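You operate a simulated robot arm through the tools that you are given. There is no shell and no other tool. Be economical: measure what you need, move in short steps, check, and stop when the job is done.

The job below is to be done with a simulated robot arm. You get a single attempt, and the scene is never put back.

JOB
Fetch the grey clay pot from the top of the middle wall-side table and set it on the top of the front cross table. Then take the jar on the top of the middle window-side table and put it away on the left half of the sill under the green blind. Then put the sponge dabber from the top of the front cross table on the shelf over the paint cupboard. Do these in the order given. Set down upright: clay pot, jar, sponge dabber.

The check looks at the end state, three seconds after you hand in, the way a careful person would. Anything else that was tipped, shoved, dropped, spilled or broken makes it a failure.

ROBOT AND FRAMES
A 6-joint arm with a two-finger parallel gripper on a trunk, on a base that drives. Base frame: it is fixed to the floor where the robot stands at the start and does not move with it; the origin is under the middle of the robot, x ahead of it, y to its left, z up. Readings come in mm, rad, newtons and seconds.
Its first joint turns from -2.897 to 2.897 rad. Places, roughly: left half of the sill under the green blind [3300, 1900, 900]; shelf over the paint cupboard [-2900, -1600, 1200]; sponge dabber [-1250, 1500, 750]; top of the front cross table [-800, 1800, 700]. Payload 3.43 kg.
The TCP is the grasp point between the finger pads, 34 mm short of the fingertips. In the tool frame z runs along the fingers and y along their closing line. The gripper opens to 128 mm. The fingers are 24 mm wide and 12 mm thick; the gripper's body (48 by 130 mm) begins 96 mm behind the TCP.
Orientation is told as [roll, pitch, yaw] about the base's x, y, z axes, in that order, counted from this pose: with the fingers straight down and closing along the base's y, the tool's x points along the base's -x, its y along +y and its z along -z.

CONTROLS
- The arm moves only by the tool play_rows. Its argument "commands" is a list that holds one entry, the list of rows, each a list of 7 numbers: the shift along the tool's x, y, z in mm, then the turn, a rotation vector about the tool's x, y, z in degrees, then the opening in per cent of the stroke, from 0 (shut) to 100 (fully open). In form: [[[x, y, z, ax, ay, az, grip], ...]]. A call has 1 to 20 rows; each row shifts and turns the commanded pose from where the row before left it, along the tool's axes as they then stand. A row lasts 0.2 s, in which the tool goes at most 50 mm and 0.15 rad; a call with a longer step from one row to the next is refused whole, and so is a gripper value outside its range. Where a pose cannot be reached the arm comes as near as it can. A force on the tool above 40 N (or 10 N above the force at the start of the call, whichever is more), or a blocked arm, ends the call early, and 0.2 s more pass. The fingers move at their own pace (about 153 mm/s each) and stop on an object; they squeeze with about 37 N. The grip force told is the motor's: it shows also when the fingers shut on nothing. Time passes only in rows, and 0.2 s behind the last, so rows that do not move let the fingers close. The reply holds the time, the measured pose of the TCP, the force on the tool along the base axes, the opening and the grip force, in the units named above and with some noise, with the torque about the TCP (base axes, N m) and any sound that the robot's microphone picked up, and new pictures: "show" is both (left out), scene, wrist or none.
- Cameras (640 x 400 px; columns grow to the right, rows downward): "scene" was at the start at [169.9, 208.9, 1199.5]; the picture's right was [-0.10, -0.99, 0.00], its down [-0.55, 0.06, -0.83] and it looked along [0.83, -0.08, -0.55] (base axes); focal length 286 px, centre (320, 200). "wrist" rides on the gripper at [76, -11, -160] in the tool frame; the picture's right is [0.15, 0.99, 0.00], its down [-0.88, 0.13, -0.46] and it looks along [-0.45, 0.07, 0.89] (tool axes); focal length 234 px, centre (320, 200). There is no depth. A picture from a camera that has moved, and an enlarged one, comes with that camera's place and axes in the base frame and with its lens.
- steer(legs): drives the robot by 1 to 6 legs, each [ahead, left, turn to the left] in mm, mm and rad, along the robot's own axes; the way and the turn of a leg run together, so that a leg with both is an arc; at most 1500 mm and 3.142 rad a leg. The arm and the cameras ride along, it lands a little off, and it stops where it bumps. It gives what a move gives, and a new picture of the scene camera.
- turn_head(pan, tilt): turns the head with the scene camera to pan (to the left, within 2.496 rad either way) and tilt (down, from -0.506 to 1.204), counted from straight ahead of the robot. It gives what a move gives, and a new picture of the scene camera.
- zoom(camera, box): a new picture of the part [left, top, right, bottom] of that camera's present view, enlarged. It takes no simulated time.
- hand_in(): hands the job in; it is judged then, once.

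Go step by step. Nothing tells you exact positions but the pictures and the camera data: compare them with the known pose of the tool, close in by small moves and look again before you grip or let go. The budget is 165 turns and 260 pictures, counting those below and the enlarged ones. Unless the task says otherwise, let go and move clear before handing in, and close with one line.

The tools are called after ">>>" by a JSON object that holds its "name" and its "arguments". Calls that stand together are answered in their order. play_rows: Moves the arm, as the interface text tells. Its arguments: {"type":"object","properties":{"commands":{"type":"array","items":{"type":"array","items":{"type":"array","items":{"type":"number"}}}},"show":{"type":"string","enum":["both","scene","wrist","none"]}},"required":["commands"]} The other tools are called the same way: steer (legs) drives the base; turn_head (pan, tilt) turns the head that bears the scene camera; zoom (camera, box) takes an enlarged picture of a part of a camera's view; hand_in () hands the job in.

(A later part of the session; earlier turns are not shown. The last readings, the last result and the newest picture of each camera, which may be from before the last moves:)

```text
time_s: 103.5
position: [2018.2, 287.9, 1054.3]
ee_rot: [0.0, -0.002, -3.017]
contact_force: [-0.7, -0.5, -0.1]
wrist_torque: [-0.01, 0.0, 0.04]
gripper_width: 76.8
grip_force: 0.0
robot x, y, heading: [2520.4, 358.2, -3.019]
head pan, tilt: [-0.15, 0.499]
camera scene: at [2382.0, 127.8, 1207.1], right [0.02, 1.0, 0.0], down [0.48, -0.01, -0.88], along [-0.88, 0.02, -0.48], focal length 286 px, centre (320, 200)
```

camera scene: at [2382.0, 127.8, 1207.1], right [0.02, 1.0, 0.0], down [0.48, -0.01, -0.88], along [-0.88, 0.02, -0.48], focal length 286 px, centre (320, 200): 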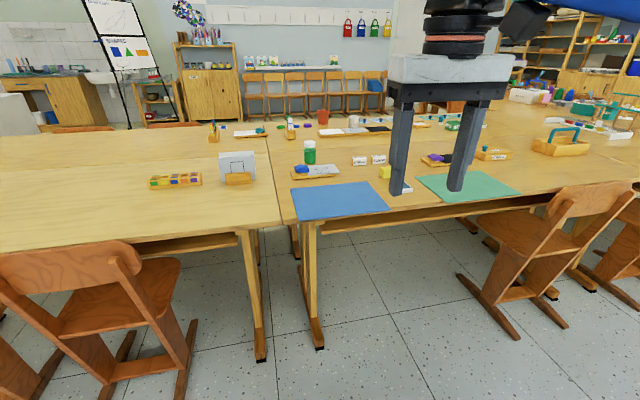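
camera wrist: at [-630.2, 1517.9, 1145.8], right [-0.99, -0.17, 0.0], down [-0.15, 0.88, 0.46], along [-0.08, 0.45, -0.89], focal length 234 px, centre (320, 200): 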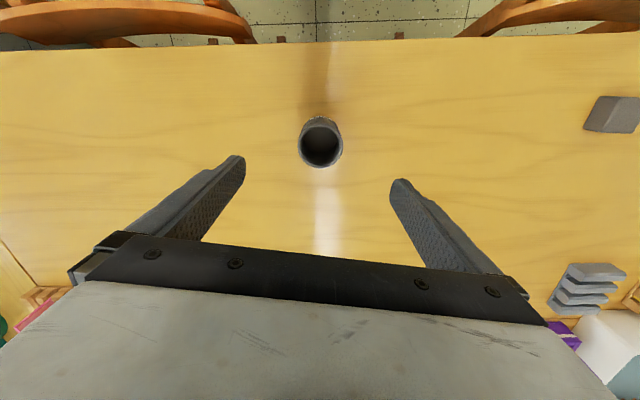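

>>> {"name": "steer", "arguments": {"legs": [[510, 100, 0]]}}

>>> {"name": "zoom", "arguments": {"camera": "scene", "box": [220, 60, 420, 185]}}

```text
time_s: 106.6
position: [1512.0, 120.3, 1053.5]
ee_rot: [0.001, 0.001, -3.02]
contact_force: [0.5, 0.1, 0.9]
wrist_torque: [0.02, 0.0, 0.0]
gripper_width: 76.9
grip_force: 0.0
robot x, y, heading: [2011.7, 188.0, -3.016]
head pan, tilt: [-0.15, 0.499]
camera scene: at [1874.8, -40.5, 1207.1], right [0.03, 1.0, 0.0], down [0.48, -0.01, -0.88], along [-0.88, 0.02, -0.48], focal length 286 px, centre (320, 200)
```

scene: 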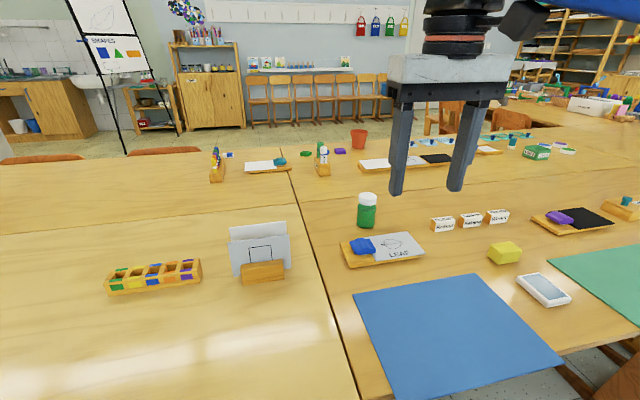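

```text
3.20 times, centred on (320, 122) of scene
camera zoom: at [1874.8, -40.5, 1207.1], right [0.03, 1.0, 0.0], down [0.48, -0.01, -0.88], along [-0.88, 0.02, -0.48], focal length 916 px, centre (320, 448)
```

zoom: 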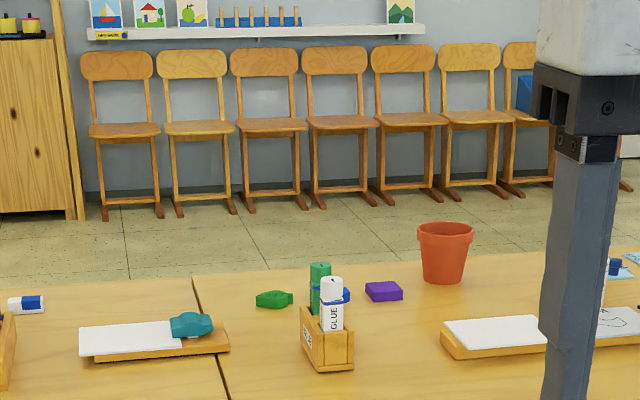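

>>> {"name": "play_rows", "arguments": {"commands": [[[-41, -4, 10, 0, 0, 0, 100], [-41, -4, 10, 0, 0, 0, 100], [-41, -4, 10, 0, 0, 0, 100], [-41, -4, 10, 0, 0, 0, 100], [-41, -4, 10, 0, 0, 0, 100], [-41, -4, 10, 0, 0, 0, 100], [-41, -4, 10, 0, 0, 0, 100], [-41, -4, 10, 0, 0, 0, 100], [0, 0, 25, 0, 0, 0, 100], [0, 0, 0, 0, 0, 0, 100]]], "show": "both"}}

```text
time_s: 108.8
position: [1181.1, 112.0, 951.5]
ee_rot: [0.0, 0.0, -3.017]
contact_force: [-0.5, 0.1, 0.7]
wrist_torque: [-0.03, -0.02, 0.0]
gripper_width: 128.1
grip_force: 0.0
robot x, y, heading: [2015.9, 186.2, -3.02]
head pan, tilt: [-0.15, 0.499]
camera scene: at [1874.8, -40.5, 1207.1], right [0.03, 1.0, 0.0], down [0.48, -0.01, -0.88], along [-0.88, 0.02, -0.48], focal length 286 px, centre (320, 200)
camera wrist: at [1255.4, 132.6, 1110.5], right [0.27, -0.96, 0.0], down [-0.86, -0.24, 0.46], along [-0.44, -0.12, -0.89], focal length 234 px, centre (320, 200)
```

scene: 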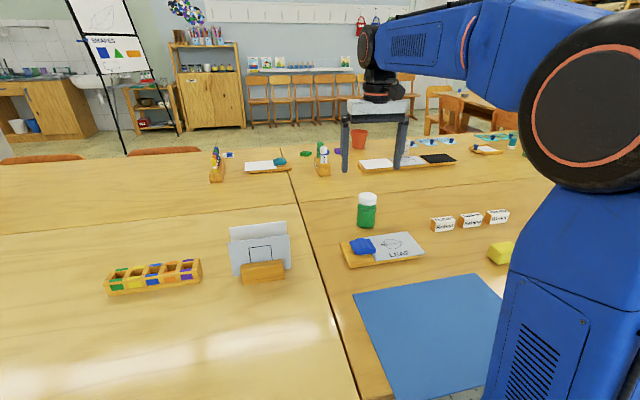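
wrist: 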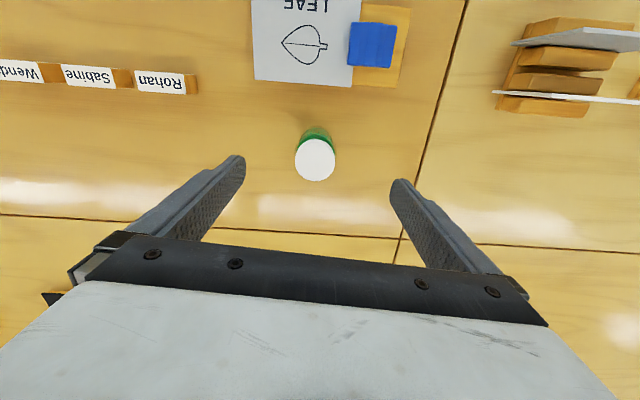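

>>> {"name": "play_rows", "arguments": {"commands": [[[-8, -5, 20, 0, 0, 0, 100], [0, 0, 35, 0, 0, 0, 100], [0, 0, 35, 0, 0, 0, 100], [0, 0, 15, 0, 0, 0, 100], [0, 0, 0, 0, 0, 0, 100]]], "show": "both"}}

```text
time_s: 110.0
position: [1174.6, 115.7, 844.5]
ee_rot: [0.002, 0.001, -3.019]
contact_force: [0.7, -0.1, 0.1]
wrist_torque: [0.0, -0.01, -0.01]
gripper_width: 127.8
grip_force: 0.1
robot x, y, heading: [2013.8, 189.3, -3.019]
head pan, tilt: [-0.15, 0.499]
camera scene: at [1874.7, -40.5, 1207.1], right [0.03, 1.0, 0.0], down [0.48, -0.01, -0.88], along [-0.88, 0.02, -0.48], focal length 286 px, centre (320, 200)
camera wrist: at [1247.6, 135.9, 1004.6], right [0.27, -0.96, 0.0], down [-0.86, -0.24, 0.46], along [-0.44, -0.12, -0.89], focal length 234 px, centre (320, 200)
```

scene: 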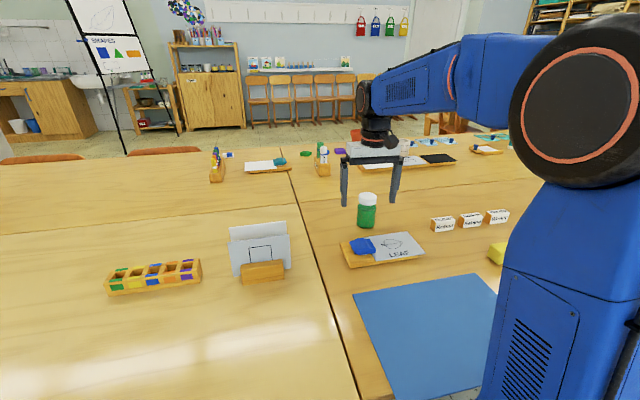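
wrist: 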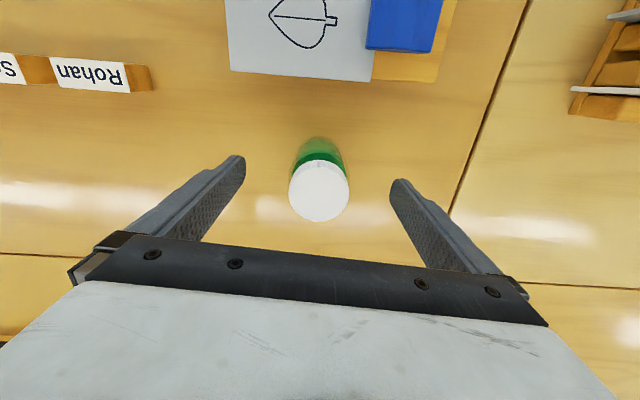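

>>> {"name": "play_rows", "arguments": {"commands": [[[0, 0, 25, 0, 0, 0, 100], [0, 0, 20, 0, 0, 0, 100], [0, 0, 11, 0, 0, 0, 100], [0, 0, 0, 0, 0, 0, 40], [0, 0, 0, 0, 0, 0, 20], [0, 0, 0, 0, 0, 0, 20], [0, 0, 0, 0, 0, 0, 20]]], "show": "both"}}

```text
time_s: 111.6
position: [1174.2, 113.6, 788.2]
ee_rot: [0.001, -0.001, -3.017]
contact_force: [-0.2, -0.7, 0.7]
wrist_torque: [0.03, 0.07, 0.01]
gripper_width: 57.0
grip_force: 36.5
robot x, y, heading: [2013.9, 189.2, -3.018]
head pan, tilt: [-0.15, 0.499]
camera scene: at [1874.7, -40.5, 1207.1], right [0.03, 1.0, 0.0], down [0.48, -0.01, -0.88], along [-0.88, 0.02, -0.48], focal length 286 px, centre (320, 200)
camera wrist: at [1246.4, 134.7, 947.7], right [0.27, -0.96, 0.0], down [-0.86, -0.24, 0.46], along [-0.44, -0.12, -0.89], focal length 234 px, centre (320, 200)
```

scene: 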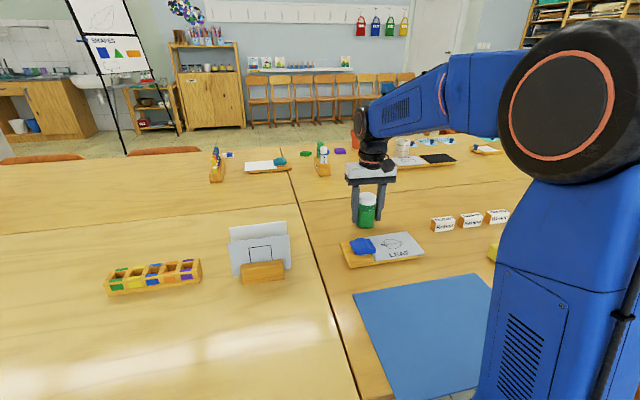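
wrist: 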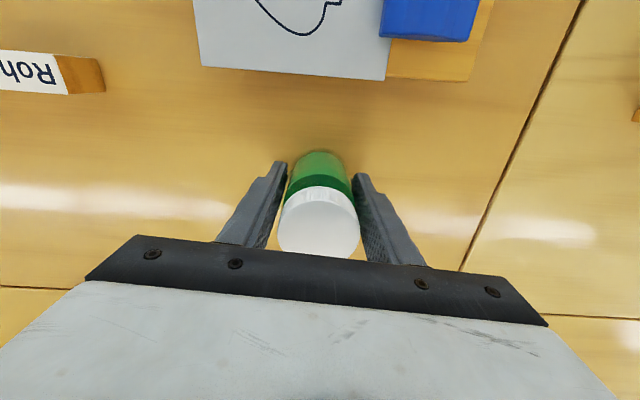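

>>> {"name": "play_rows", "arguments": {"commands": [[[0, 0, -20, 0, 0, 0, 20], [0, 0, -35, 0, 0, 0, 20], [0, 0, -45, 0, 0, 0, 20], [0, 0, -45, 0, 0, 0, 20], [0, 0, -45, 0, 0, 0, 20], [0, 0, -45, 0, 0, 0, 20], [0, 0, -40, 0, 0, 0, 20], [25, 0, 0, 0, 0, 0, 20], [40, 0, 0, 0, 0, 0, 20], [45, 0, 0, 0, 0, 0, 20], [45, 0, 0, 0, 0, 0, 20], [45, 0, 0, 0, 0, 0, 20], [45, 0, 0, 0, 0, 0, 20], [45, 0, 0, 0, 0, 0, 20], [30, 0, 0, 0, 0, 0, 20], [0, 0, 0, 0, 0, 0, 20]]], "show": "scene"}}

```text
time_s: 115.0
position: [1490.9, 153.5, 1062.5]
ee_rot: [0.001, 0.001, -3.017]
contact_force: [0.3, 0.0, -2.5]
wrist_torque: [-0.03, -0.06, 0.0]
gripper_width: 57.0
grip_force: 37.7
robot x, y, heading: [2018.3, 188.9, -3.015]
head pan, tilt: [-0.15, 0.499]
camera scene: at [1874.7, -40.5, 1207.1], right [0.03, 1.0, 0.0], down [0.48, -0.01, -0.88], along [-0.88, 0.02, -0.48], focal length 286 px, centre (320, 200)
```

scene: 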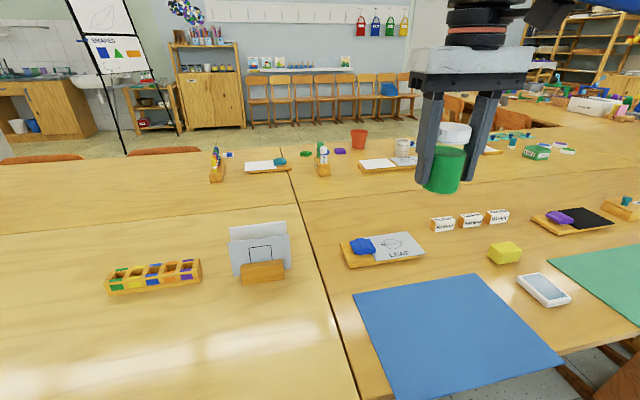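

>>> {"name": "steer", "arguments": {"legs": [[-500, 0, 0], [0, 0, -3.059], [0, 1350, 0]]}}

>>> {"name": "turn_head", "arguments": {"pan": 0.1, "tilt": 0.35}}

```text
time_s: 131.2
position: [2680.6, 1628.0, 1062.1]
ee_rot: [0.002, -0.001, 0.295]
contact_force: [-0.3, 0.0, -2.4]
wrist_torque: [-0.01, 0.04, 0.03]
gripper_width: 56.9
grip_force: 36.8
robot x, y, heading: [2168.7, 1504.3, 0.297]
head pan, tilt: [-0.15, 0.499]
camera scene: at [2272.8, 1750.3, 1207.1], right [0.14, -0.99, 0.0], down [-0.47, -0.07, -0.88], along [0.87, 0.13, -0.48], focal length 286 px, centre (320, 200)
```

scene: 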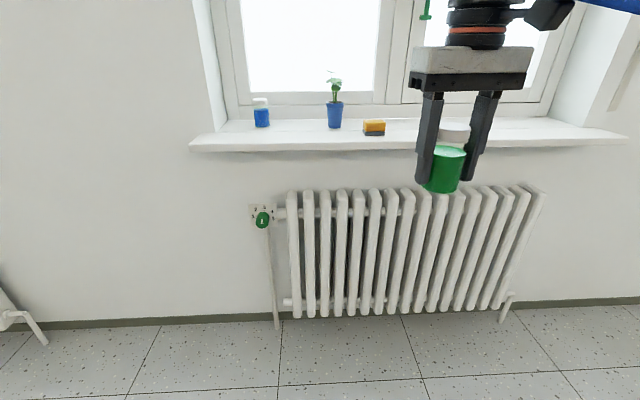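

```text
time_s: 132.0
position: [2679.5, 1628.2, 1062.9]
ee_rot: [0.0, 0.001, 0.294]
contact_force: [-0.4, -0.3, -3.5]
wrist_torque: [-0.01, 0.01, -0.02]
gripper_width: 57.4
grip_force: 36.6
robot x, y, heading: [2168.4, 1506.6, 0.296]
head pan, tilt: [0.099, 0.351]
camera scene: at [2268.7, 1772.9, 1220.8], right [0.38, -0.92, 0.0], down [-0.32, -0.13, -0.94], along [0.87, 0.36, -0.34], focal length 286 px, centre (320, 200)
```

scene: 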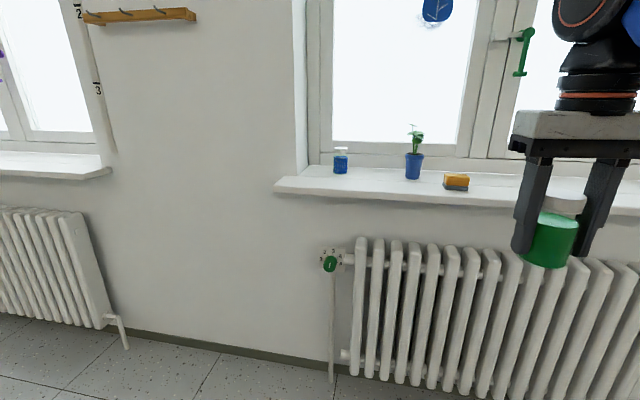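

The left half of the green-blind sill is in front; there's a ~300 mm gap between the blue jar and the plant at about (3310, 2010). I'll straighten up and drive nearer.

>>> {"name": "steer", "arguments": {"legs": [[0, 0, -0.09], [430, 200, 0]]}}

>>> {"name": "turn_head", "arguments": {"pan": 0.0, "tilt": -0.2}}

>>> {"name": "turn_head", "arguments": {"pan": 0.0, "tilt": 0.6}}

```text
time_s: 135.3
position: [3071.1, 1874.1, 1061.4]
ee_rot: [0.0, 0.0, 0.213]
contact_force: [0.0, 0.1, -2.4]
wrist_torque: [0.01, 0.01, -0.01]
gripper_width: 57.0
grip_force: 36.8
robot x, y, heading: [2551.2, 1792.7, 0.213]
head pan, tilt: [0.099, 0.351]
camera scene: at [2673.7, 2052.1, 1220.8], right [0.31, -0.95, 0.0], down [-0.33, -0.11, -0.94], along [0.89, 0.29, -0.34], focal length 286 px, centre (320, 200)
```

scene: 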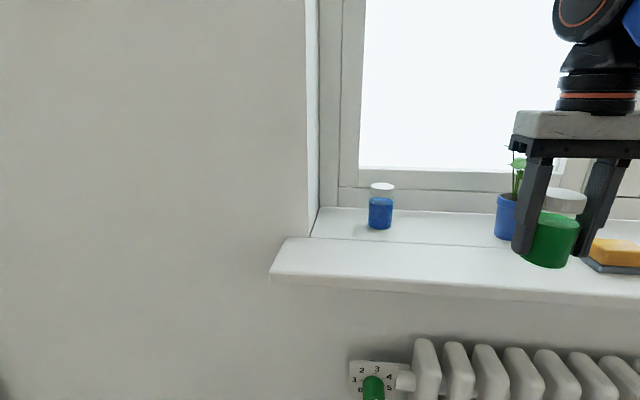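

```text
time_s: 136.3
position: [3071.9, 1873.8, 1062.0]
ee_rot: [0.001, 0.001, 0.216]
contact_force: [1.2, -0.5, -2.4]
wrist_torque: [0.01, 0.0, 0.01]
gripper_width: 57.1
grip_force: 37.4
robot x, y, heading: [2551.4, 1794.5, 0.214]
head pan, tilt: [0.0, -0.201]
camera scene: at [2666.5, 2041.0, 1270.6], right [0.21, -0.98, 0.0], down [0.19, 0.04, -0.98], along [0.96, 0.21, 0.2], focal length 286 px, centre (320, 200)
```

scene: 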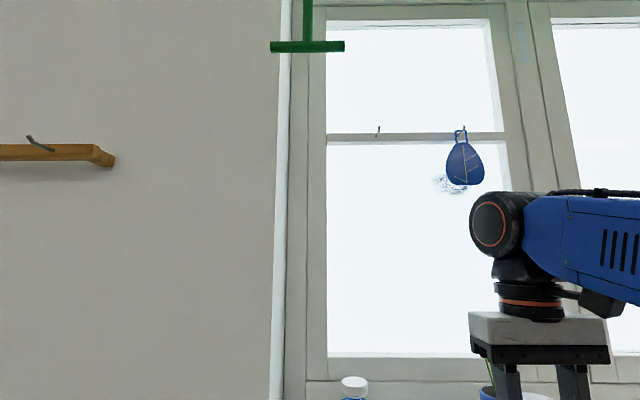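

```text
time_s: 137.4
position: [3070.7, 1874.4, 1062.0]
ee_rot: [0.0, 0.0, 0.212]
contact_force: [-0.6, -0.2, -3.2]
wrist_torque: [0.01, 0.0, -0.01]
gripper_width: 57.0
grip_force: 37.1
robot x, y, heading: [2552.3, 1794.6, 0.215]
head pan, tilt: [0.0, 0.6]
camera scene: at [2671.5, 2042.1, 1198.1], right [0.21, -0.98, 0.0], down [-0.55, -0.12, -0.83], along [0.81, 0.18, -0.56], focal length 286 px, centre (320, 200)
```

scene: 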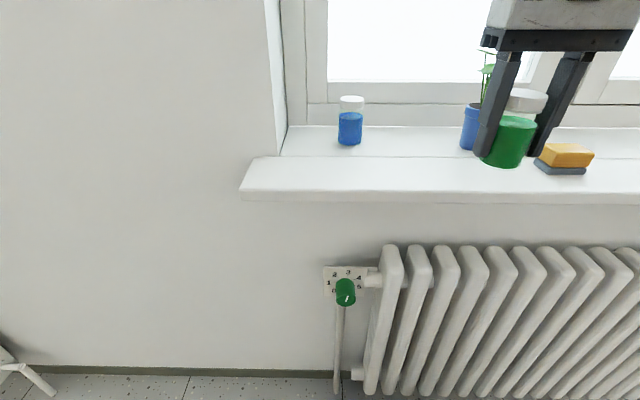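

>>> {"name": "play_rows", "arguments": {"commands": [[[-34, 32, 0, 0, 0, 0, 20], [-34, 32, 0, 0, 0, 0, 20], [-34, 32, 0, 0, 0, 0, 20], [0, 0, 0, 0, 0, 0, 20]]], "show": "both"}}

```text
time_s: 138.4
position: [3148.9, 1990.2, 1061.7]
ee_rot: [0.0, -0.001, 0.215]
contact_force: [-1.2, 0.6, -3.2]
wrist_torque: [0.0, 0.02, -0.02]
gripper_width: 57.0
grip_force: 37.1
robot x, y, heading: [2555.2, 1793.0, 0.216]
head pan, tilt: [0.0, 0.6]
camera scene: at [2671.4, 2042.1, 1198.0], right [0.21, -0.98, 0.0], down [-0.55, -0.12, -0.82], along [0.81, 0.18, -0.57], focal length 286 px, centre (320, 200)
camera wrist: at [3076.6, 1962.6, 1222.7], right [-0.35, 0.94, 0.0], down [0.83, 0.31, 0.46], along [0.43, 0.16, -0.89], focal length 234 px, centre (320, 200)
```

scene: 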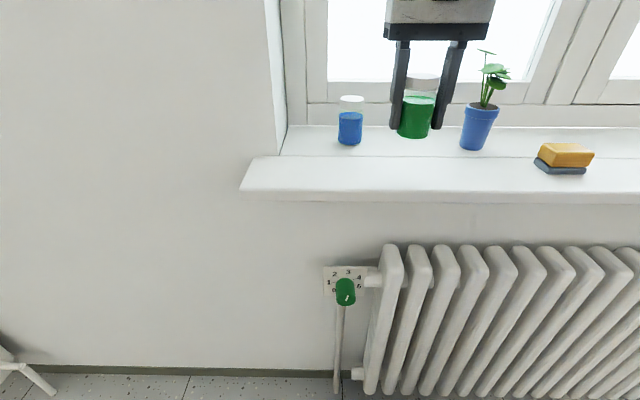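
wrist: 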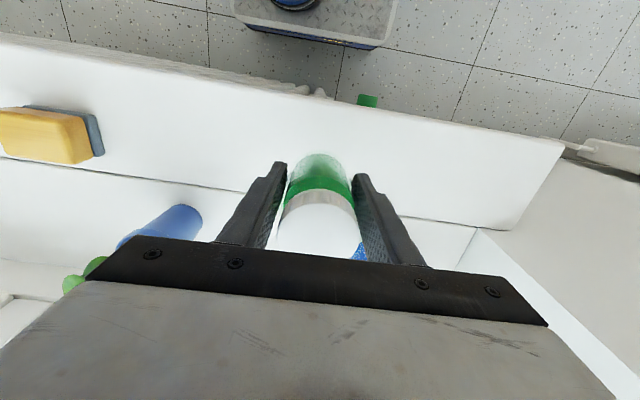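

>>> {"name": "play_rows", "arguments": {"commands": [[[-8, 2, 20, 0, 0, 0, 20], [0, 0, 20, 0, 0, 0, 20], [0, 0, 10, 0, 0, 0, 20], [0, 0, 0, 0, 0, 0, 20]]], "show": "both"}}

```text
time_s: 139.4
position: [3158.3, 1994.2, 1012.3]
ee_rot: [0.001, 0.001, 0.214]
contact_force: [-0.2, -1.0, -2.9]
wrist_torque: [0.03, 0.01, 0.0]
gripper_width: 56.7
grip_force: 37.0
robot x, y, heading: [2547.3, 1797.0, 0.215]
head pan, tilt: [0.0, 0.6]
camera scene: at [2671.6, 2042.1, 1198.0], right [0.21, -0.98, 0.0], down [-0.55, -0.12, -0.82], along [0.81, 0.18, -0.57], focal length 286 px, centre (320, 200)
camera wrist: at [3086.6, 1967.4, 1172.4], right [-0.35, 0.94, 0.0], down [0.83, 0.31, 0.46], along [0.43, 0.16, -0.89], focal length 234 px, centre (320, 200)
```

scene: 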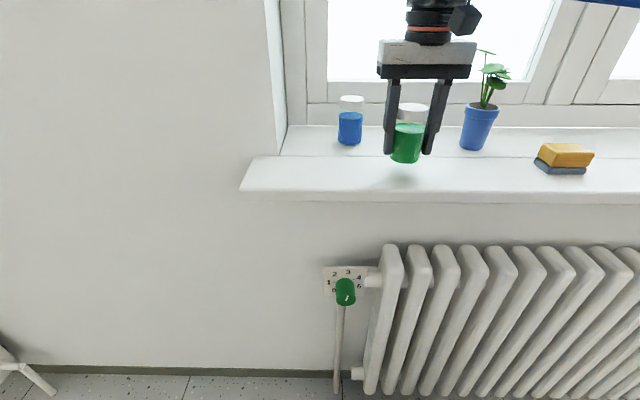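
wrist: 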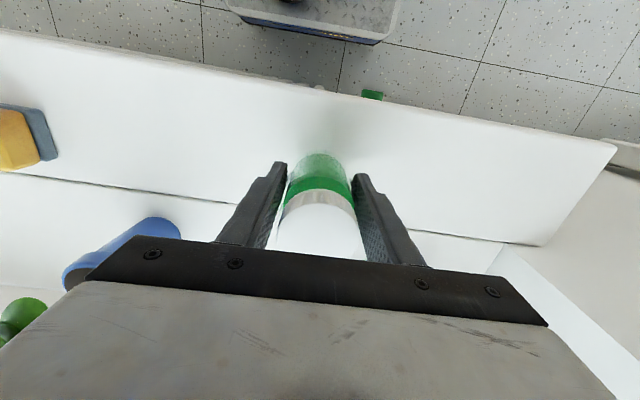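

>>> {"name": "play_rows", "arguments": {"commands": [[[0, 0, 8, 0, 0, 0, 20], [0, 0, 4, 0, 0, 0, 20], [0, 0, 2, 0, 0, 0, 20], [0, 0, 2, 0, 0, 0, 20], [0, 0, 0, 0, 0, 0, 20]]], "show": "scene"}}

>>> {"name": "zoom", "arguments": {"camera": "scene", "box": [360, 80, 456, 200]}}

```text
time_s: 140.7
position: [3158.5, 1994.2, 996.7]
ee_rot: [0.0, 0.0, 0.212]
contact_force: [0.0, 0.3, -3.0]
wrist_torque: [-0.03, 0.03, 0.0]
gripper_width: 56.8
grip_force: 36.7
robot x, y, heading: [2548.8, 1795.1, 0.218]
head pan, tilt: [0.0, 0.6]
camera scene: at [2671.5, 2042.1, 1198.0], right [0.21, -0.98, 0.0], down [-0.55, -0.12, -0.82], along [0.81, 0.18, -0.57], focal length 286 px, centre (320, 200)
```

scene: 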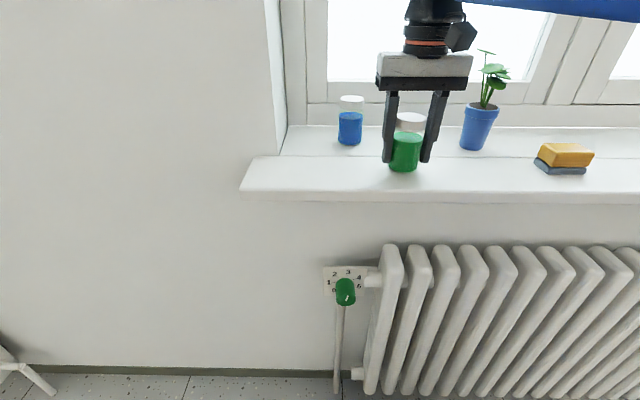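

```text
3.33 times, centred on (408, 140) of scene
camera zoom: at [2671.5, 2042.1, 1198.0], right [0.21, -0.98, 0.0], down [-0.55, -0.12, -0.82], along [0.81, 0.18, -0.57], focal length 954 px, centre (27, 400)
```

zoom: 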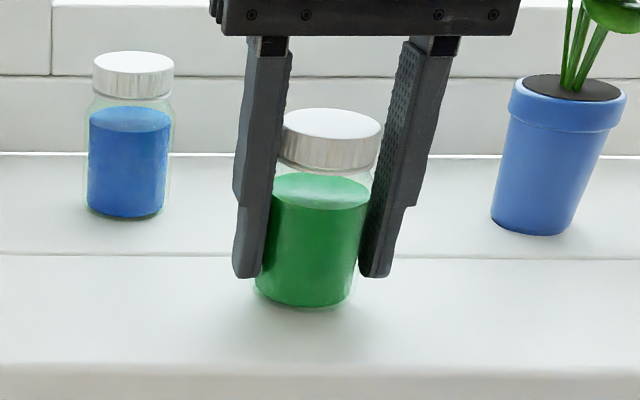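

>>> {"name": "play_rows", "arguments": {"commands": [[[0, 0, 2, 0, 0, 0, 20], [0, 0, 1.5, 0, 0, 0, 20], [0, 0, 1.5, 0, 0, 0, 20], [0, 0, 0, 0, 0, 0, 20]]], "show": "none"}}

```text
time_s: 141.7
position: [3158.1, 1994.9, 993.5]
ee_rot: [0.0, -0.005, 0.214]
contact_force: [6.5, 0.3, 27.8]
wrist_torque: [-0.04, 0.02, -0.08]
gripper_width: 57.1
grip_force: 37.2
robot x, y, heading: [2555.3, 1789.9, 0.214]
head pan, tilt: [0.0, 0.6]
```

Contact. Ease off a millimetre, release narrowly and rise.

>>> {"name": "play_rows", "arguments": {"commands": [[[0, 0, -1, 0, 0, 0, 20], [0, 0, 0, 0, 0, 0, 55], [0, 0, 0, 0, 0, 0, 75], [0, 0, 0, 0, 0, 0, 75], [0, 0, -20, 0, 0, 0, 75], [0, 0, -35, 0, 0, 0, 75], [0, 0, -40, 0, 0, 0, 75], [0, 0, -40, 0, 0, 0, 75], [0, 0, 0, 0, 0, 0, 75]]], "show": "both"}}

>>> {"name": "zoom", "arguments": {"camera": "scene", "box": [330, 80, 520, 200]}}

```text
time_s: 143.7
position: [3155.6, 1992.2, 1124.4]
ee_rot: [0.0, 0.0, 0.214]
contact_force: [-0.6, 0.6, 0.2]
wrist_torque: [-0.01, 0.02, -0.03]
gripper_width: 95.9
grip_force: 0.1
robot x, y, heading: [2551.5, 1794.2, 0.212]
head pan, tilt: [0.0, 0.6]
camera scene: at [2671.5, 2042.1, 1198.0], right [0.21, -0.98, 0.0], down [-0.55, -0.12, -0.83], along [0.81, 0.18, -0.56], focal length 286 px, centre (320, 200)
camera wrist: at [3084.2, 1965.2, 1284.9], right [-0.35, 0.94, 0.0], down [0.83, 0.31, 0.46], along [0.43, 0.16, -0.89], focal length 234 px, centre (320, 200)
```

scene: 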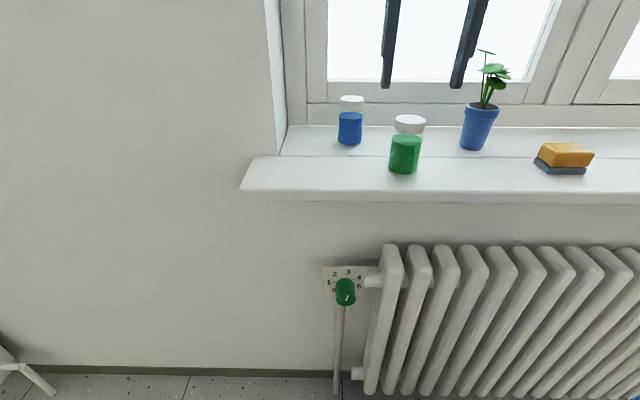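
wrist: 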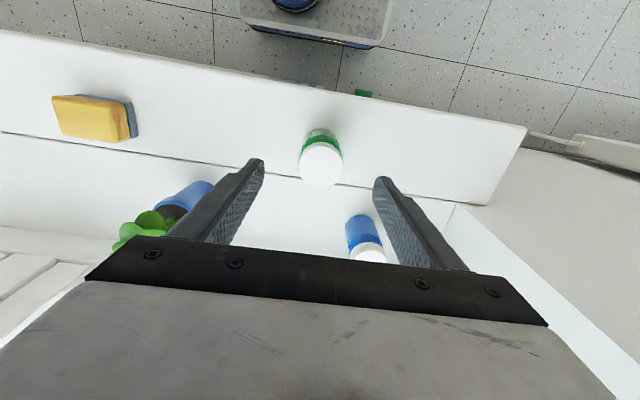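

```text
3.33 times, centred on (425, 140) of scene
camera zoom: at [2671.5, 2042.1, 1198.0], right [0.21, -0.98, 0.0], down [-0.55, -0.12, -0.83], along [0.81, 0.18, -0.56], focal length 954 px, centre (-30, 400)
```

zoom: 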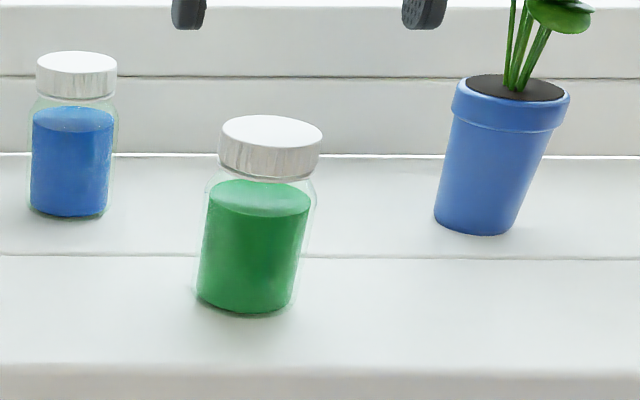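

The jar stands upright. Retract and drive back the way I came.

>>> {"name": "play_rows", "arguments": {"commands": [[[40, 0, 0, 0, 0, 0, 60], [45, 0, 0, 0, 0, 0, 60], [40, 0, 0, 0, 0, 0, 60], [0, 0, 0, 0, 0, 0, 60]]], "show": "none"}}

>>> {"name": "steer", "arguments": {"legs": [[-330, 0, -0.005], [0, -1300, 0], [0, -1200, 0]]}}

```text
time_s: 144.7
position: [3034.5, 1967.7, 1127.1]
ee_rot: [0.0, 0.002, 0.211]
contact_force: [1.0, 0.4, 0.9]
wrist_torque: [-0.01, 0.0, -0.02]
gripper_width: 77.2
grip_force: 0.0
robot x, y, heading: [2552.6, 1793.8, 0.216]
head pan, tilt: [0.0, 0.6]
```

```text
time_s: 158.6
position: [3208.3, -563.2, 1127.8]
ee_rot: [-0.001, -0.001, 0.183]
contact_force: [0.7, 0.0, 0.9]
wrist_torque: [0.03, -0.02, 0.01]
gripper_width: 76.7
grip_force: 0.0
robot x, y, heading: [2721.2, -722.2, 0.183]
head pan, tilt: [0.0, 0.6]
camera scene: at [2846.4, -477.7, 1198.1], right [0.18, -0.98, 0.0], down [-0.56, -0.1, -0.83], along [0.81, 0.15, -0.56], focal length 286 px, centre (320, 200)
```

scene: 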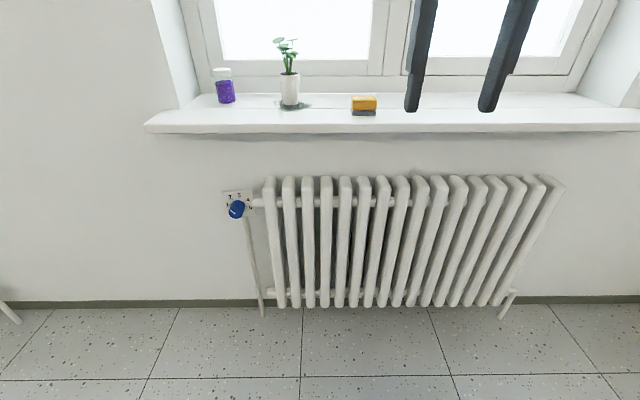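

>>> {"name": "steer", "arguments": {"legs": [[0, 0, 0.024], [0, -1270, 0], [-1150, 0, 0]]}}

```text
time_s: 170.7
position: [2357.4, -2028.2, 1127.0]
ee_rot: [-0.002, 0.001, 0.203]
contact_force: [0.8, 0.3, 0.5]
wrist_torque: [-0.01, 0.02, 0.02]
gripper_width: 76.8
grip_force: 0.0
robot x, y, heading: [1871.1, -2199.7, 0.211]
head pan, tilt: [0.0, 0.6]
camera scene: at [1994.8, -1951.6, 1198.1], right [0.2, -0.98, 0.0], down [-0.55, -0.12, -0.83], along [0.81, 0.17, -0.56], focal length 286 px, centre (320, 200)
```

scene: 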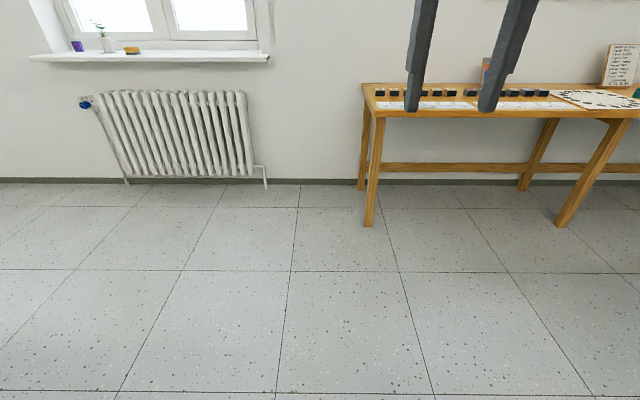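

>>> {"name": "steer", "arguments": {"legs": [[-1150, 0, 0], [-400, 580, 0], [-400, 1300, 0]]}}

```text
time_s: 186.4
position: [15.1, -641.3, 1127.0]
ee_rot: [0.0, 0.0, 0.225]
contact_force: [-1.1, 0.0, 0.1]
wrist_torque: [0.0, 0.03, -0.03]
gripper_width: 76.7
grip_force: 0.1
robot x, y, heading: [-466.6, -821.2, 0.225]
head pan, tilt: [0.0, 0.6]
camera scene: at [-350.0, -572.9, 1198.1], right [0.22, -0.97, 0.0], down [-0.55, -0.13, -0.83], along [0.8, 0.18, -0.56], focal length 286 px, centre (320, 200)
```

scene: 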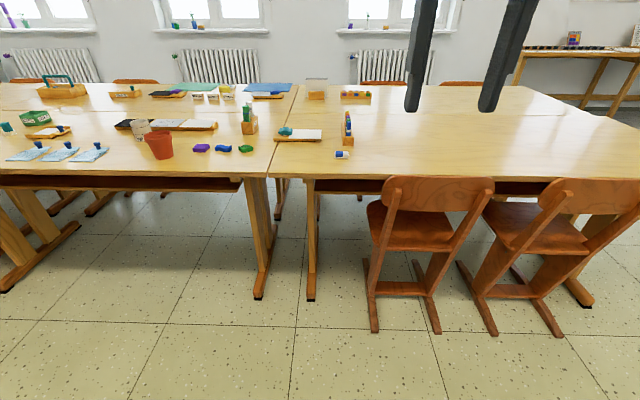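

>>> {"name": "steer", "arguments": {"legs": [[0, 0, 1.55], [1300, 330, 0], [320, 0, 0]]}}

>>> {"name": "turn_head", "arguments": {"pan": -0.1, "tilt": 0.6}}

```text
time_s: 198.6
position: [-1346.6, 1152.1, 1127.1]
ee_rot: [0.0, 0.001, 1.809]
contact_force: [0.6, -0.7, 1.2]
wrist_torque: [0.01, -0.01, 0.02]
gripper_width: 77.0
grip_force: 0.0
robot x, y, heading: [-1160.4, 676.7, 1.812]
head pan, tilt: [0.0, 0.6]
camera scene: at [-1411.4, 783.1, 1198.1], right [0.97, 0.24, 0.0], down [0.13, -0.55, -0.83], along [-0.2, 0.8, -0.56], focal length 286 px, centre (320, 200)
```

scene: 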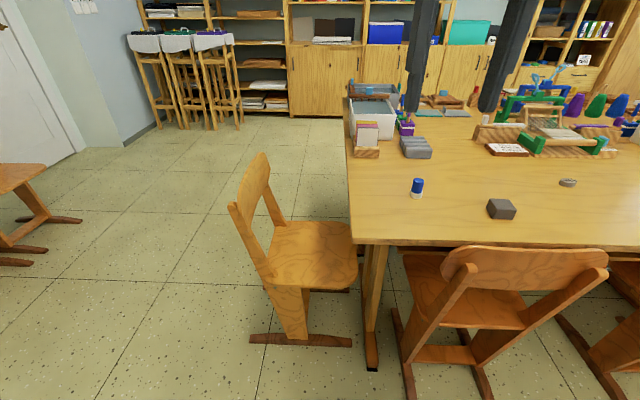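

```text
time_s: 199.3
position: [-1347.3, 1152.9, 1126.7]
ee_rot: [-0.001, 0.0, 1.81]
contact_force: [-0.5, -0.1, 0.1]
wrist_torque: [0.02, 0.0, 0.01]
gripper_width: 76.8
grip_force: 0.1
robot x, y, heading: [-1155.9, 675.1, 1.807]
head pan, tilt: [-0.099, 0.6]
camera scene: at [-1402.8, 784.7, 1198.1], right [0.99, 0.14, 0.0], down [0.08, -0.56, -0.83], along [-0.12, 0.82, -0.56], focal length 286 px, centre (320, 200)
```

scene: 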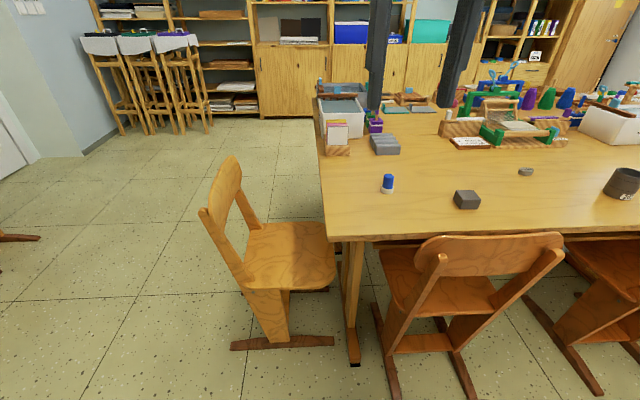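

>>> {"name": "steer", "arguments": {"legs": [[110, 0, 0]]}}

>>> {"name": "zoom", "arguments": {"camera": "scene", "box": [350, 150, 510, 250]}}

```text
time_s: 200.5
position: [-1374.8, 1259.0, 1127.0]
ee_rot: [0.0, 0.0, 1.813]
contact_force: [-0.5, 0.8, 0.1]
wrist_torque: [0.0, -0.01, -0.01]
gripper_width: 76.6
grip_force: 0.1
robot x, y, heading: [-1184.1, 775.7, 1.815]
head pan, tilt: [-0.099, 0.6]
camera scene: at [-1429.0, 890.3, 1198.1], right [0.99, 0.14, 0.0], down [0.08, -0.56, -0.83], along [-0.12, 0.82, -0.56], focal length 286 px, centre (320, 200)
```

scene: 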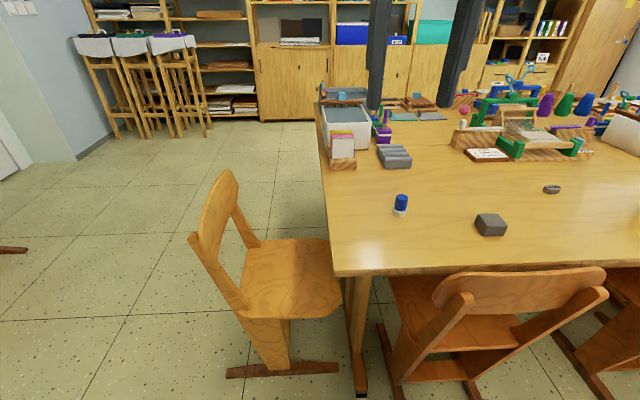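

```text
4.00 times, centred on (430, 200) of scene
camera zoom: at [-1429.0, 890.3, 1198.1], right [0.99, 0.14, 0.0], down [0.08, -0.56, -0.83], along [-0.12, 0.82, -0.56], focal length 1145 px, centre (-120, 200)
```

zoom: 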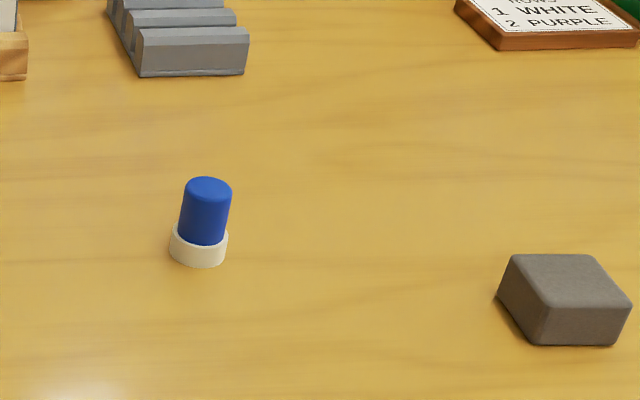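

>>> {"name": "play_rows", "arguments": {"commands": [[[-35, -18.8, 20, 0, 0, 0, 70], [-35, -18.8, 25, 0, 0, 0, 70], [-35, -18.8, 25, 0, 0, 0, 70], [-35, -18.8, 25, 0, 0, 0, 70], [-35, -18.8, 25, 0, 0, 0, 70], [-35, -18.8, 25, 0, 0, 0, 70], [-35.6, -19, 25, 0, 0, 0, 70], [0, 0, 37, 0, 0, 0, 70], [0, 0, 0, 0, 0, 0, 70]]], "show": "both"}}

```text
time_s: 202.5
position: [-1304.2, 1525.5, 923.4]
ee_rot: [-0.002, 0.001, 1.812]
contact_force: [0.2, 0.5, -0.6]
wrist_torque: [0.02, -0.04, 0.02]
gripper_width: 89.5
grip_force: 0.0
robot x, y, heading: [-1185.7, 779.0, 1.811]
head pan, tilt: [-0.099, 0.6]
camera scene: at [-1428.9, 890.3, 1198.1], right [0.99, 0.14, 0.0], down [0.08, -0.56, -0.83], along [-0.12, 0.82, -0.56], focal length 286 px, centre (320, 200)
camera wrist: at [-1275.8, 1455.6, 1082.6], right [-0.93, -0.38, 0.0], down [-0.34, 0.82, 0.46], along [-0.17, 0.42, -0.89], focal length 234 px, centre (320, 200)
```

scene: 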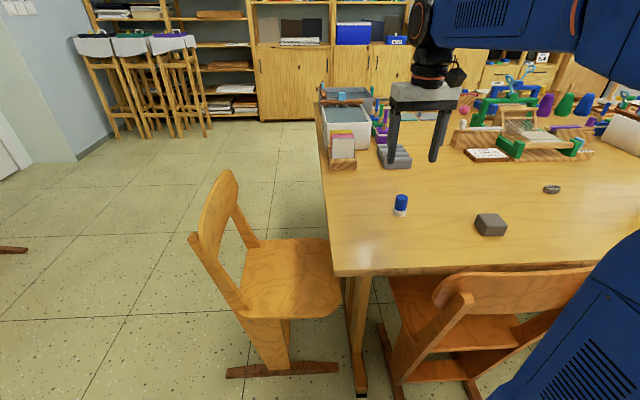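
wrist: 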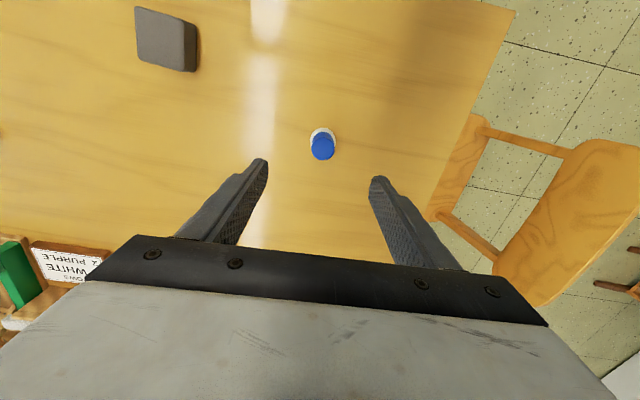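

>>> {"name": "play_rows", "arguments": {"commands": [[[3, 2, 25, 0, 0, 0, 70], [0, 0, 35, 0, 0, 0, 70], [0, 0, 30, 0, 0, 0, 70], [0, 0, 0, 0, 0, 0, 70]]], "show": "both"}}

```text
time_s: 203.5
position: [-1305.2, 1522.6, 831.8]
ee_rot: [-0.002, -0.002, 1.812]
contact_force: [0.2, -0.1, 0.2]
wrist_torque: [0.0, 0.01, 0.03]
gripper_width: 89.7
grip_force: 0.1
robot x, y, heading: [-1183.8, 780.6, 1.812]
head pan, tilt: [-0.099, 0.6]
camera scene: at [-1429.0, 890.4, 1198.1], right [0.99, 0.14, 0.0], down [0.08, -0.56, -0.83], along [-0.12, 0.82, -0.56], focal length 286 px, centre (320, 200)
camera wrist: at [-1277.3, 1452.4, 991.9], right [-0.93, -0.38, 0.0], down [-0.34, 0.82, 0.46], along [-0.17, 0.42, -0.89], focal length 234 px, centre (320, 200)
```

scene: 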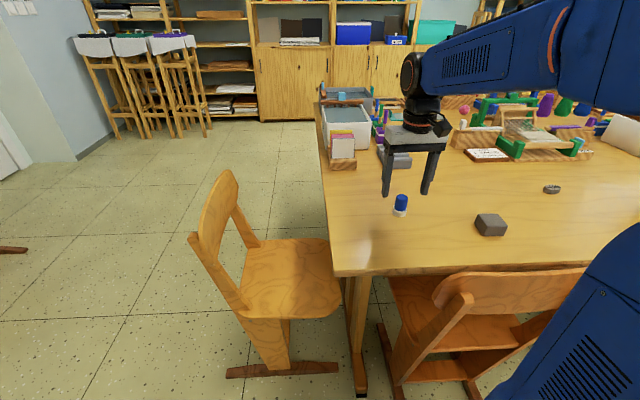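
wrist: 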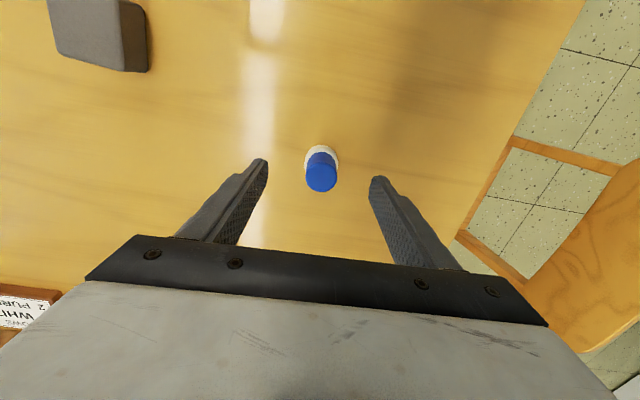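

>>> {"name": "play_rows", "arguments": {"commands": [[[0, 0, 22, 0, 0, 0, 70], [0, 0, 15, 0, 0, 0, 70], [0, 0, 0, 0, 0, 0, 40], [0, 0, 0, 0, 0, 0, 15], [0, 0, 0, 0, 0, 0, 10], [0, 0, 0, 0, 0, 0, 10], [0, 0, 0, 0, 0, 0, 10]]], "show": "scene"}}

>>> {"name": "zoom", "arguments": {"camera": "scene", "box": [360, 150, 456, 230]}}

```text
time_s: 205.1
position: [-1306.7, 1523.0, 795.0]
ee_rot: [-0.002, 0.0, 1.813]
contact_force: [0.1, 0.7, -0.4]
wrist_torque: [0.03, 0.01, 0.02]
gripper_width: 26.9
grip_force: 36.7
robot x, y, heading: [-1182.9, 783.1, 1.817]
head pan, tilt: [-0.099, 0.6]
camera scene: at [-1429.0, 890.3, 1198.0], right [0.99, 0.14, 0.0], down [0.08, -0.56, -0.83], along [-0.12, 0.82, -0.57], focal length 286 px, centre (320, 200)
```

scene: 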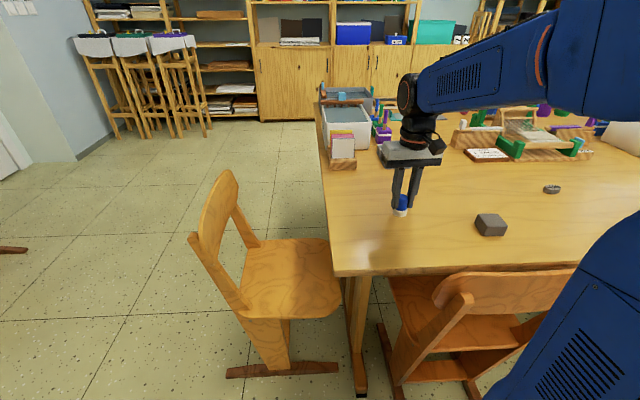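

```text
5.00 times, centred on (408, 190) of scene
camera zoom: at [-1429.0, 890.3, 1198.0], right [0.99, 0.14, 0.0], down [0.08, -0.56, -0.83], along [-0.12, 0.82, -0.57], focal length 1432 px, centre (-120, 250)
```

zoom: 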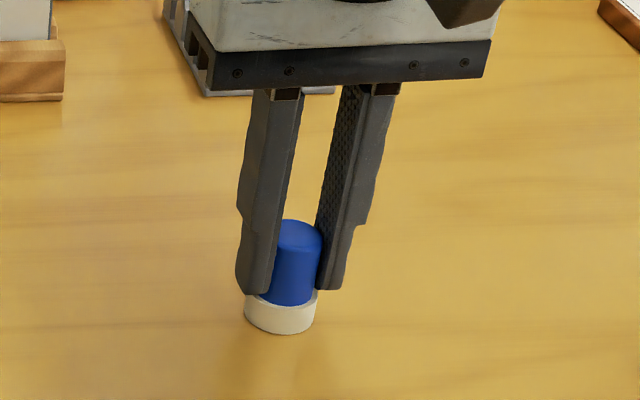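

>>> {"name": "play_rows", "arguments": {"commands": [[[0, 0, -20, 0, 0, 0, 10], [0, 0, -35, 0, 0, 0, 10], [0, 0, -45, 0, 0, 0, 10], [0, 0, -45, 0, 0, 0, 10], [0, 0, -45, 0, 0, 0, 10], [0, 0, -45, 0, 0, 0, 10], [0, 0, -45, 0, 0, 0, 10], [0, 0, -45, 0, 0, 0, 10], [25, 13, 0, 0, 0, 0, 10], [35, 18, 0, 0, 0, 0, 10], [35, 18, 0, 0, 0, 0, 10], [35, 18, 0, 0, 0, 0, 10], [35, 18, 0, 0, 0, 0, 10], [35, 18, 0, 0, 0, 0, 10], [35, 18, 0, 0, 0, 0, 10], [0, 0, 0, 0, 0, 0, 10]]], "show": "scene"}}

>>> {"name": "turn_head", "arguments": {"pan": 1.7, "tilt": 0.15}}

>>> {"name": "turn_head", "arguments": {"pan": 2.4, "tilt": 0.15}}

```text
time_s: 208.5
position: [-1366.5, 1267.3, 1120.6]
ee_rot: [-0.003, -0.001, 1.811]
contact_force: [-0.7, 0.1, 0.4]
wrist_torque: [-0.01, -0.02, -0.02]
gripper_width: 26.8
grip_force: 37.4
robot x, y, heading: [-1186.2, 778.6, 1.817]
head pan, tilt: [-0.099, 0.6]
camera scene: at [-1429.0, 890.4, 1198.1], right [0.99, 0.14, 0.0], down [0.08, -0.56, -0.83], along [-0.12, 0.82, -0.56], focal length 286 px, centre (320, 200)
```

scene: 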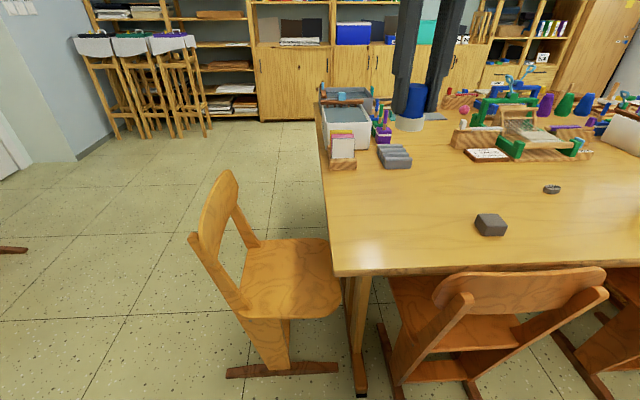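

```text
time_s: 210.3
position: [-1366.2, 1265.8, 1119.8]
ee_rot: [-0.002, -0.002, 1.812]
contact_force: [-0.5, 0.0, 0.1]
wrist_torque: [-0.01, -0.02, 0.0]
gripper_width: 28.0
grip_force: 37.0
robot x, y, heading: [-1186.4, 782.2, 1.812]
head pan, tilt: [1.7, 0.15]
camera scene: at [-1502.9, 769.3, 1239.5], right [-0.36, 0.93, 0.0], down [0.14, 0.05, -0.99], along [-0.92, -0.36, -0.15], focal length 286 px, centre (320, 200)
```

scene: 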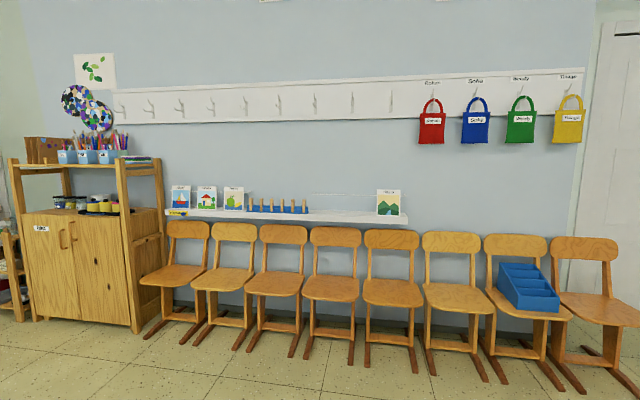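

```text
time_s: 211.4
position: [-1366.1, 1266.3, 1119.1]
ee_rot: [-0.002, -0.002, 1.812]
contact_force: [0.2, -0.8, -0.9]
wrist_torque: [0.03, 0.02, 0.02]
gripper_width: 28.1
grip_force: 37.0
robot x, y, heading: [-1182.9, 777.9, 1.815]
head pan, tilt: [2.4, 0.15]
camera scene: at [-1460.9, 721.5, 1239.5], right [-0.88, 0.48, 0.0], down [0.07, 0.13, -0.99], along [-0.47, -0.87, -0.15], focal length 286 px, centre (320, 200)
```

scene: 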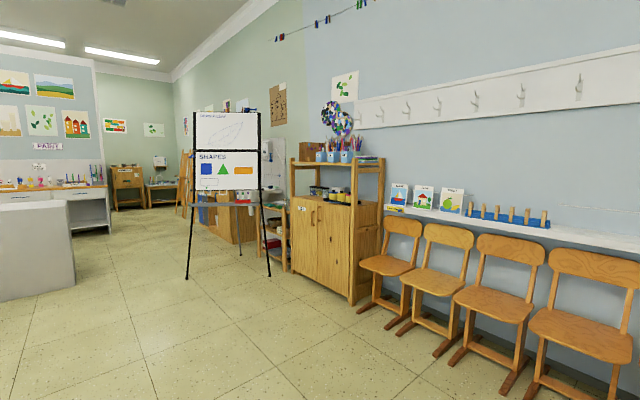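

The target is the upper board of the cupboard on the back wall, about z 1190. I'll drive there facing it.

>>> {"name": "steer", "arguments": {"legs": [[-300, 0, 0], [0, 0, 1.536], [700, 1300, 0]]}}

>>> {"name": "turn_head", "arguments": {"pan": 0.1, "tilt": 0.2}}

```text
time_s: 224.2
position: [-2033.5, -1102.9, 1120.1]
ee_rot: [-0.001, 0.0, -2.94]
contact_force: [0.9, 0.3, -0.4]
wrist_torque: [-0.01, 0.02, 0.02]
gripper_width: 28.4
grip_force: 36.7
robot x, y, heading: [-1539.0, -941.6, -2.942]
head pan, tilt: [2.4, 0.15]
camera scene: at [-1492.9, -1223.3, 1239.5], right [-0.51, -0.86, 0.0], down [-0.13, 0.08, -0.99], along [0.85, -0.51, -0.15], focal length 286 px, centre (320, 200)
```

scene: 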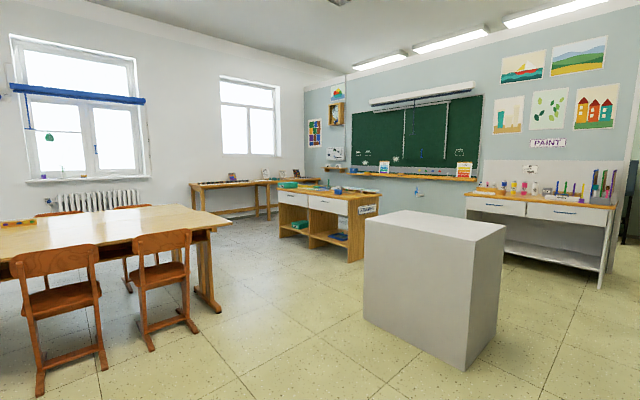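

```text
time_s: 226.3
position: [-2032.7, -1103.0, 1120.1]
ee_rot: [-0.002, -0.001, -2.939]
contact_force: [0.1, -0.9, -0.8]
wrist_torque: [-0.02, 0.02, -0.04]
gripper_width: 28.1
grip_force: 37.5
robot x, y, heading: [-1537.7, -940.5, -2.935]
head pan, tilt: [0.099, 0.201]
camera scene: at [-1661.4, -1203.3, 1234.8], right [-0.3, 0.95, 0.0], down [0.19, 0.06, -0.98], along [-0.94, -0.29, -0.2], focal length 286 px, centre (320, 200)
```

scene: 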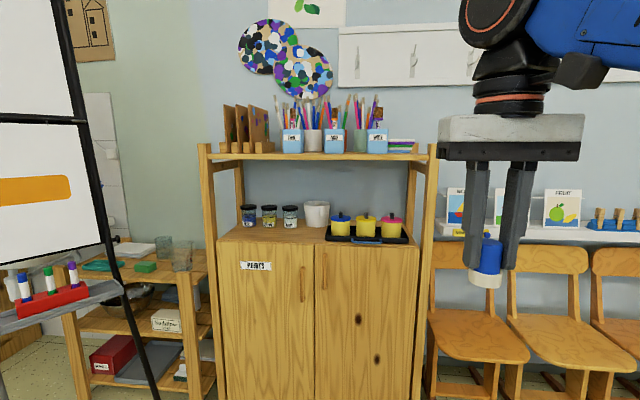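

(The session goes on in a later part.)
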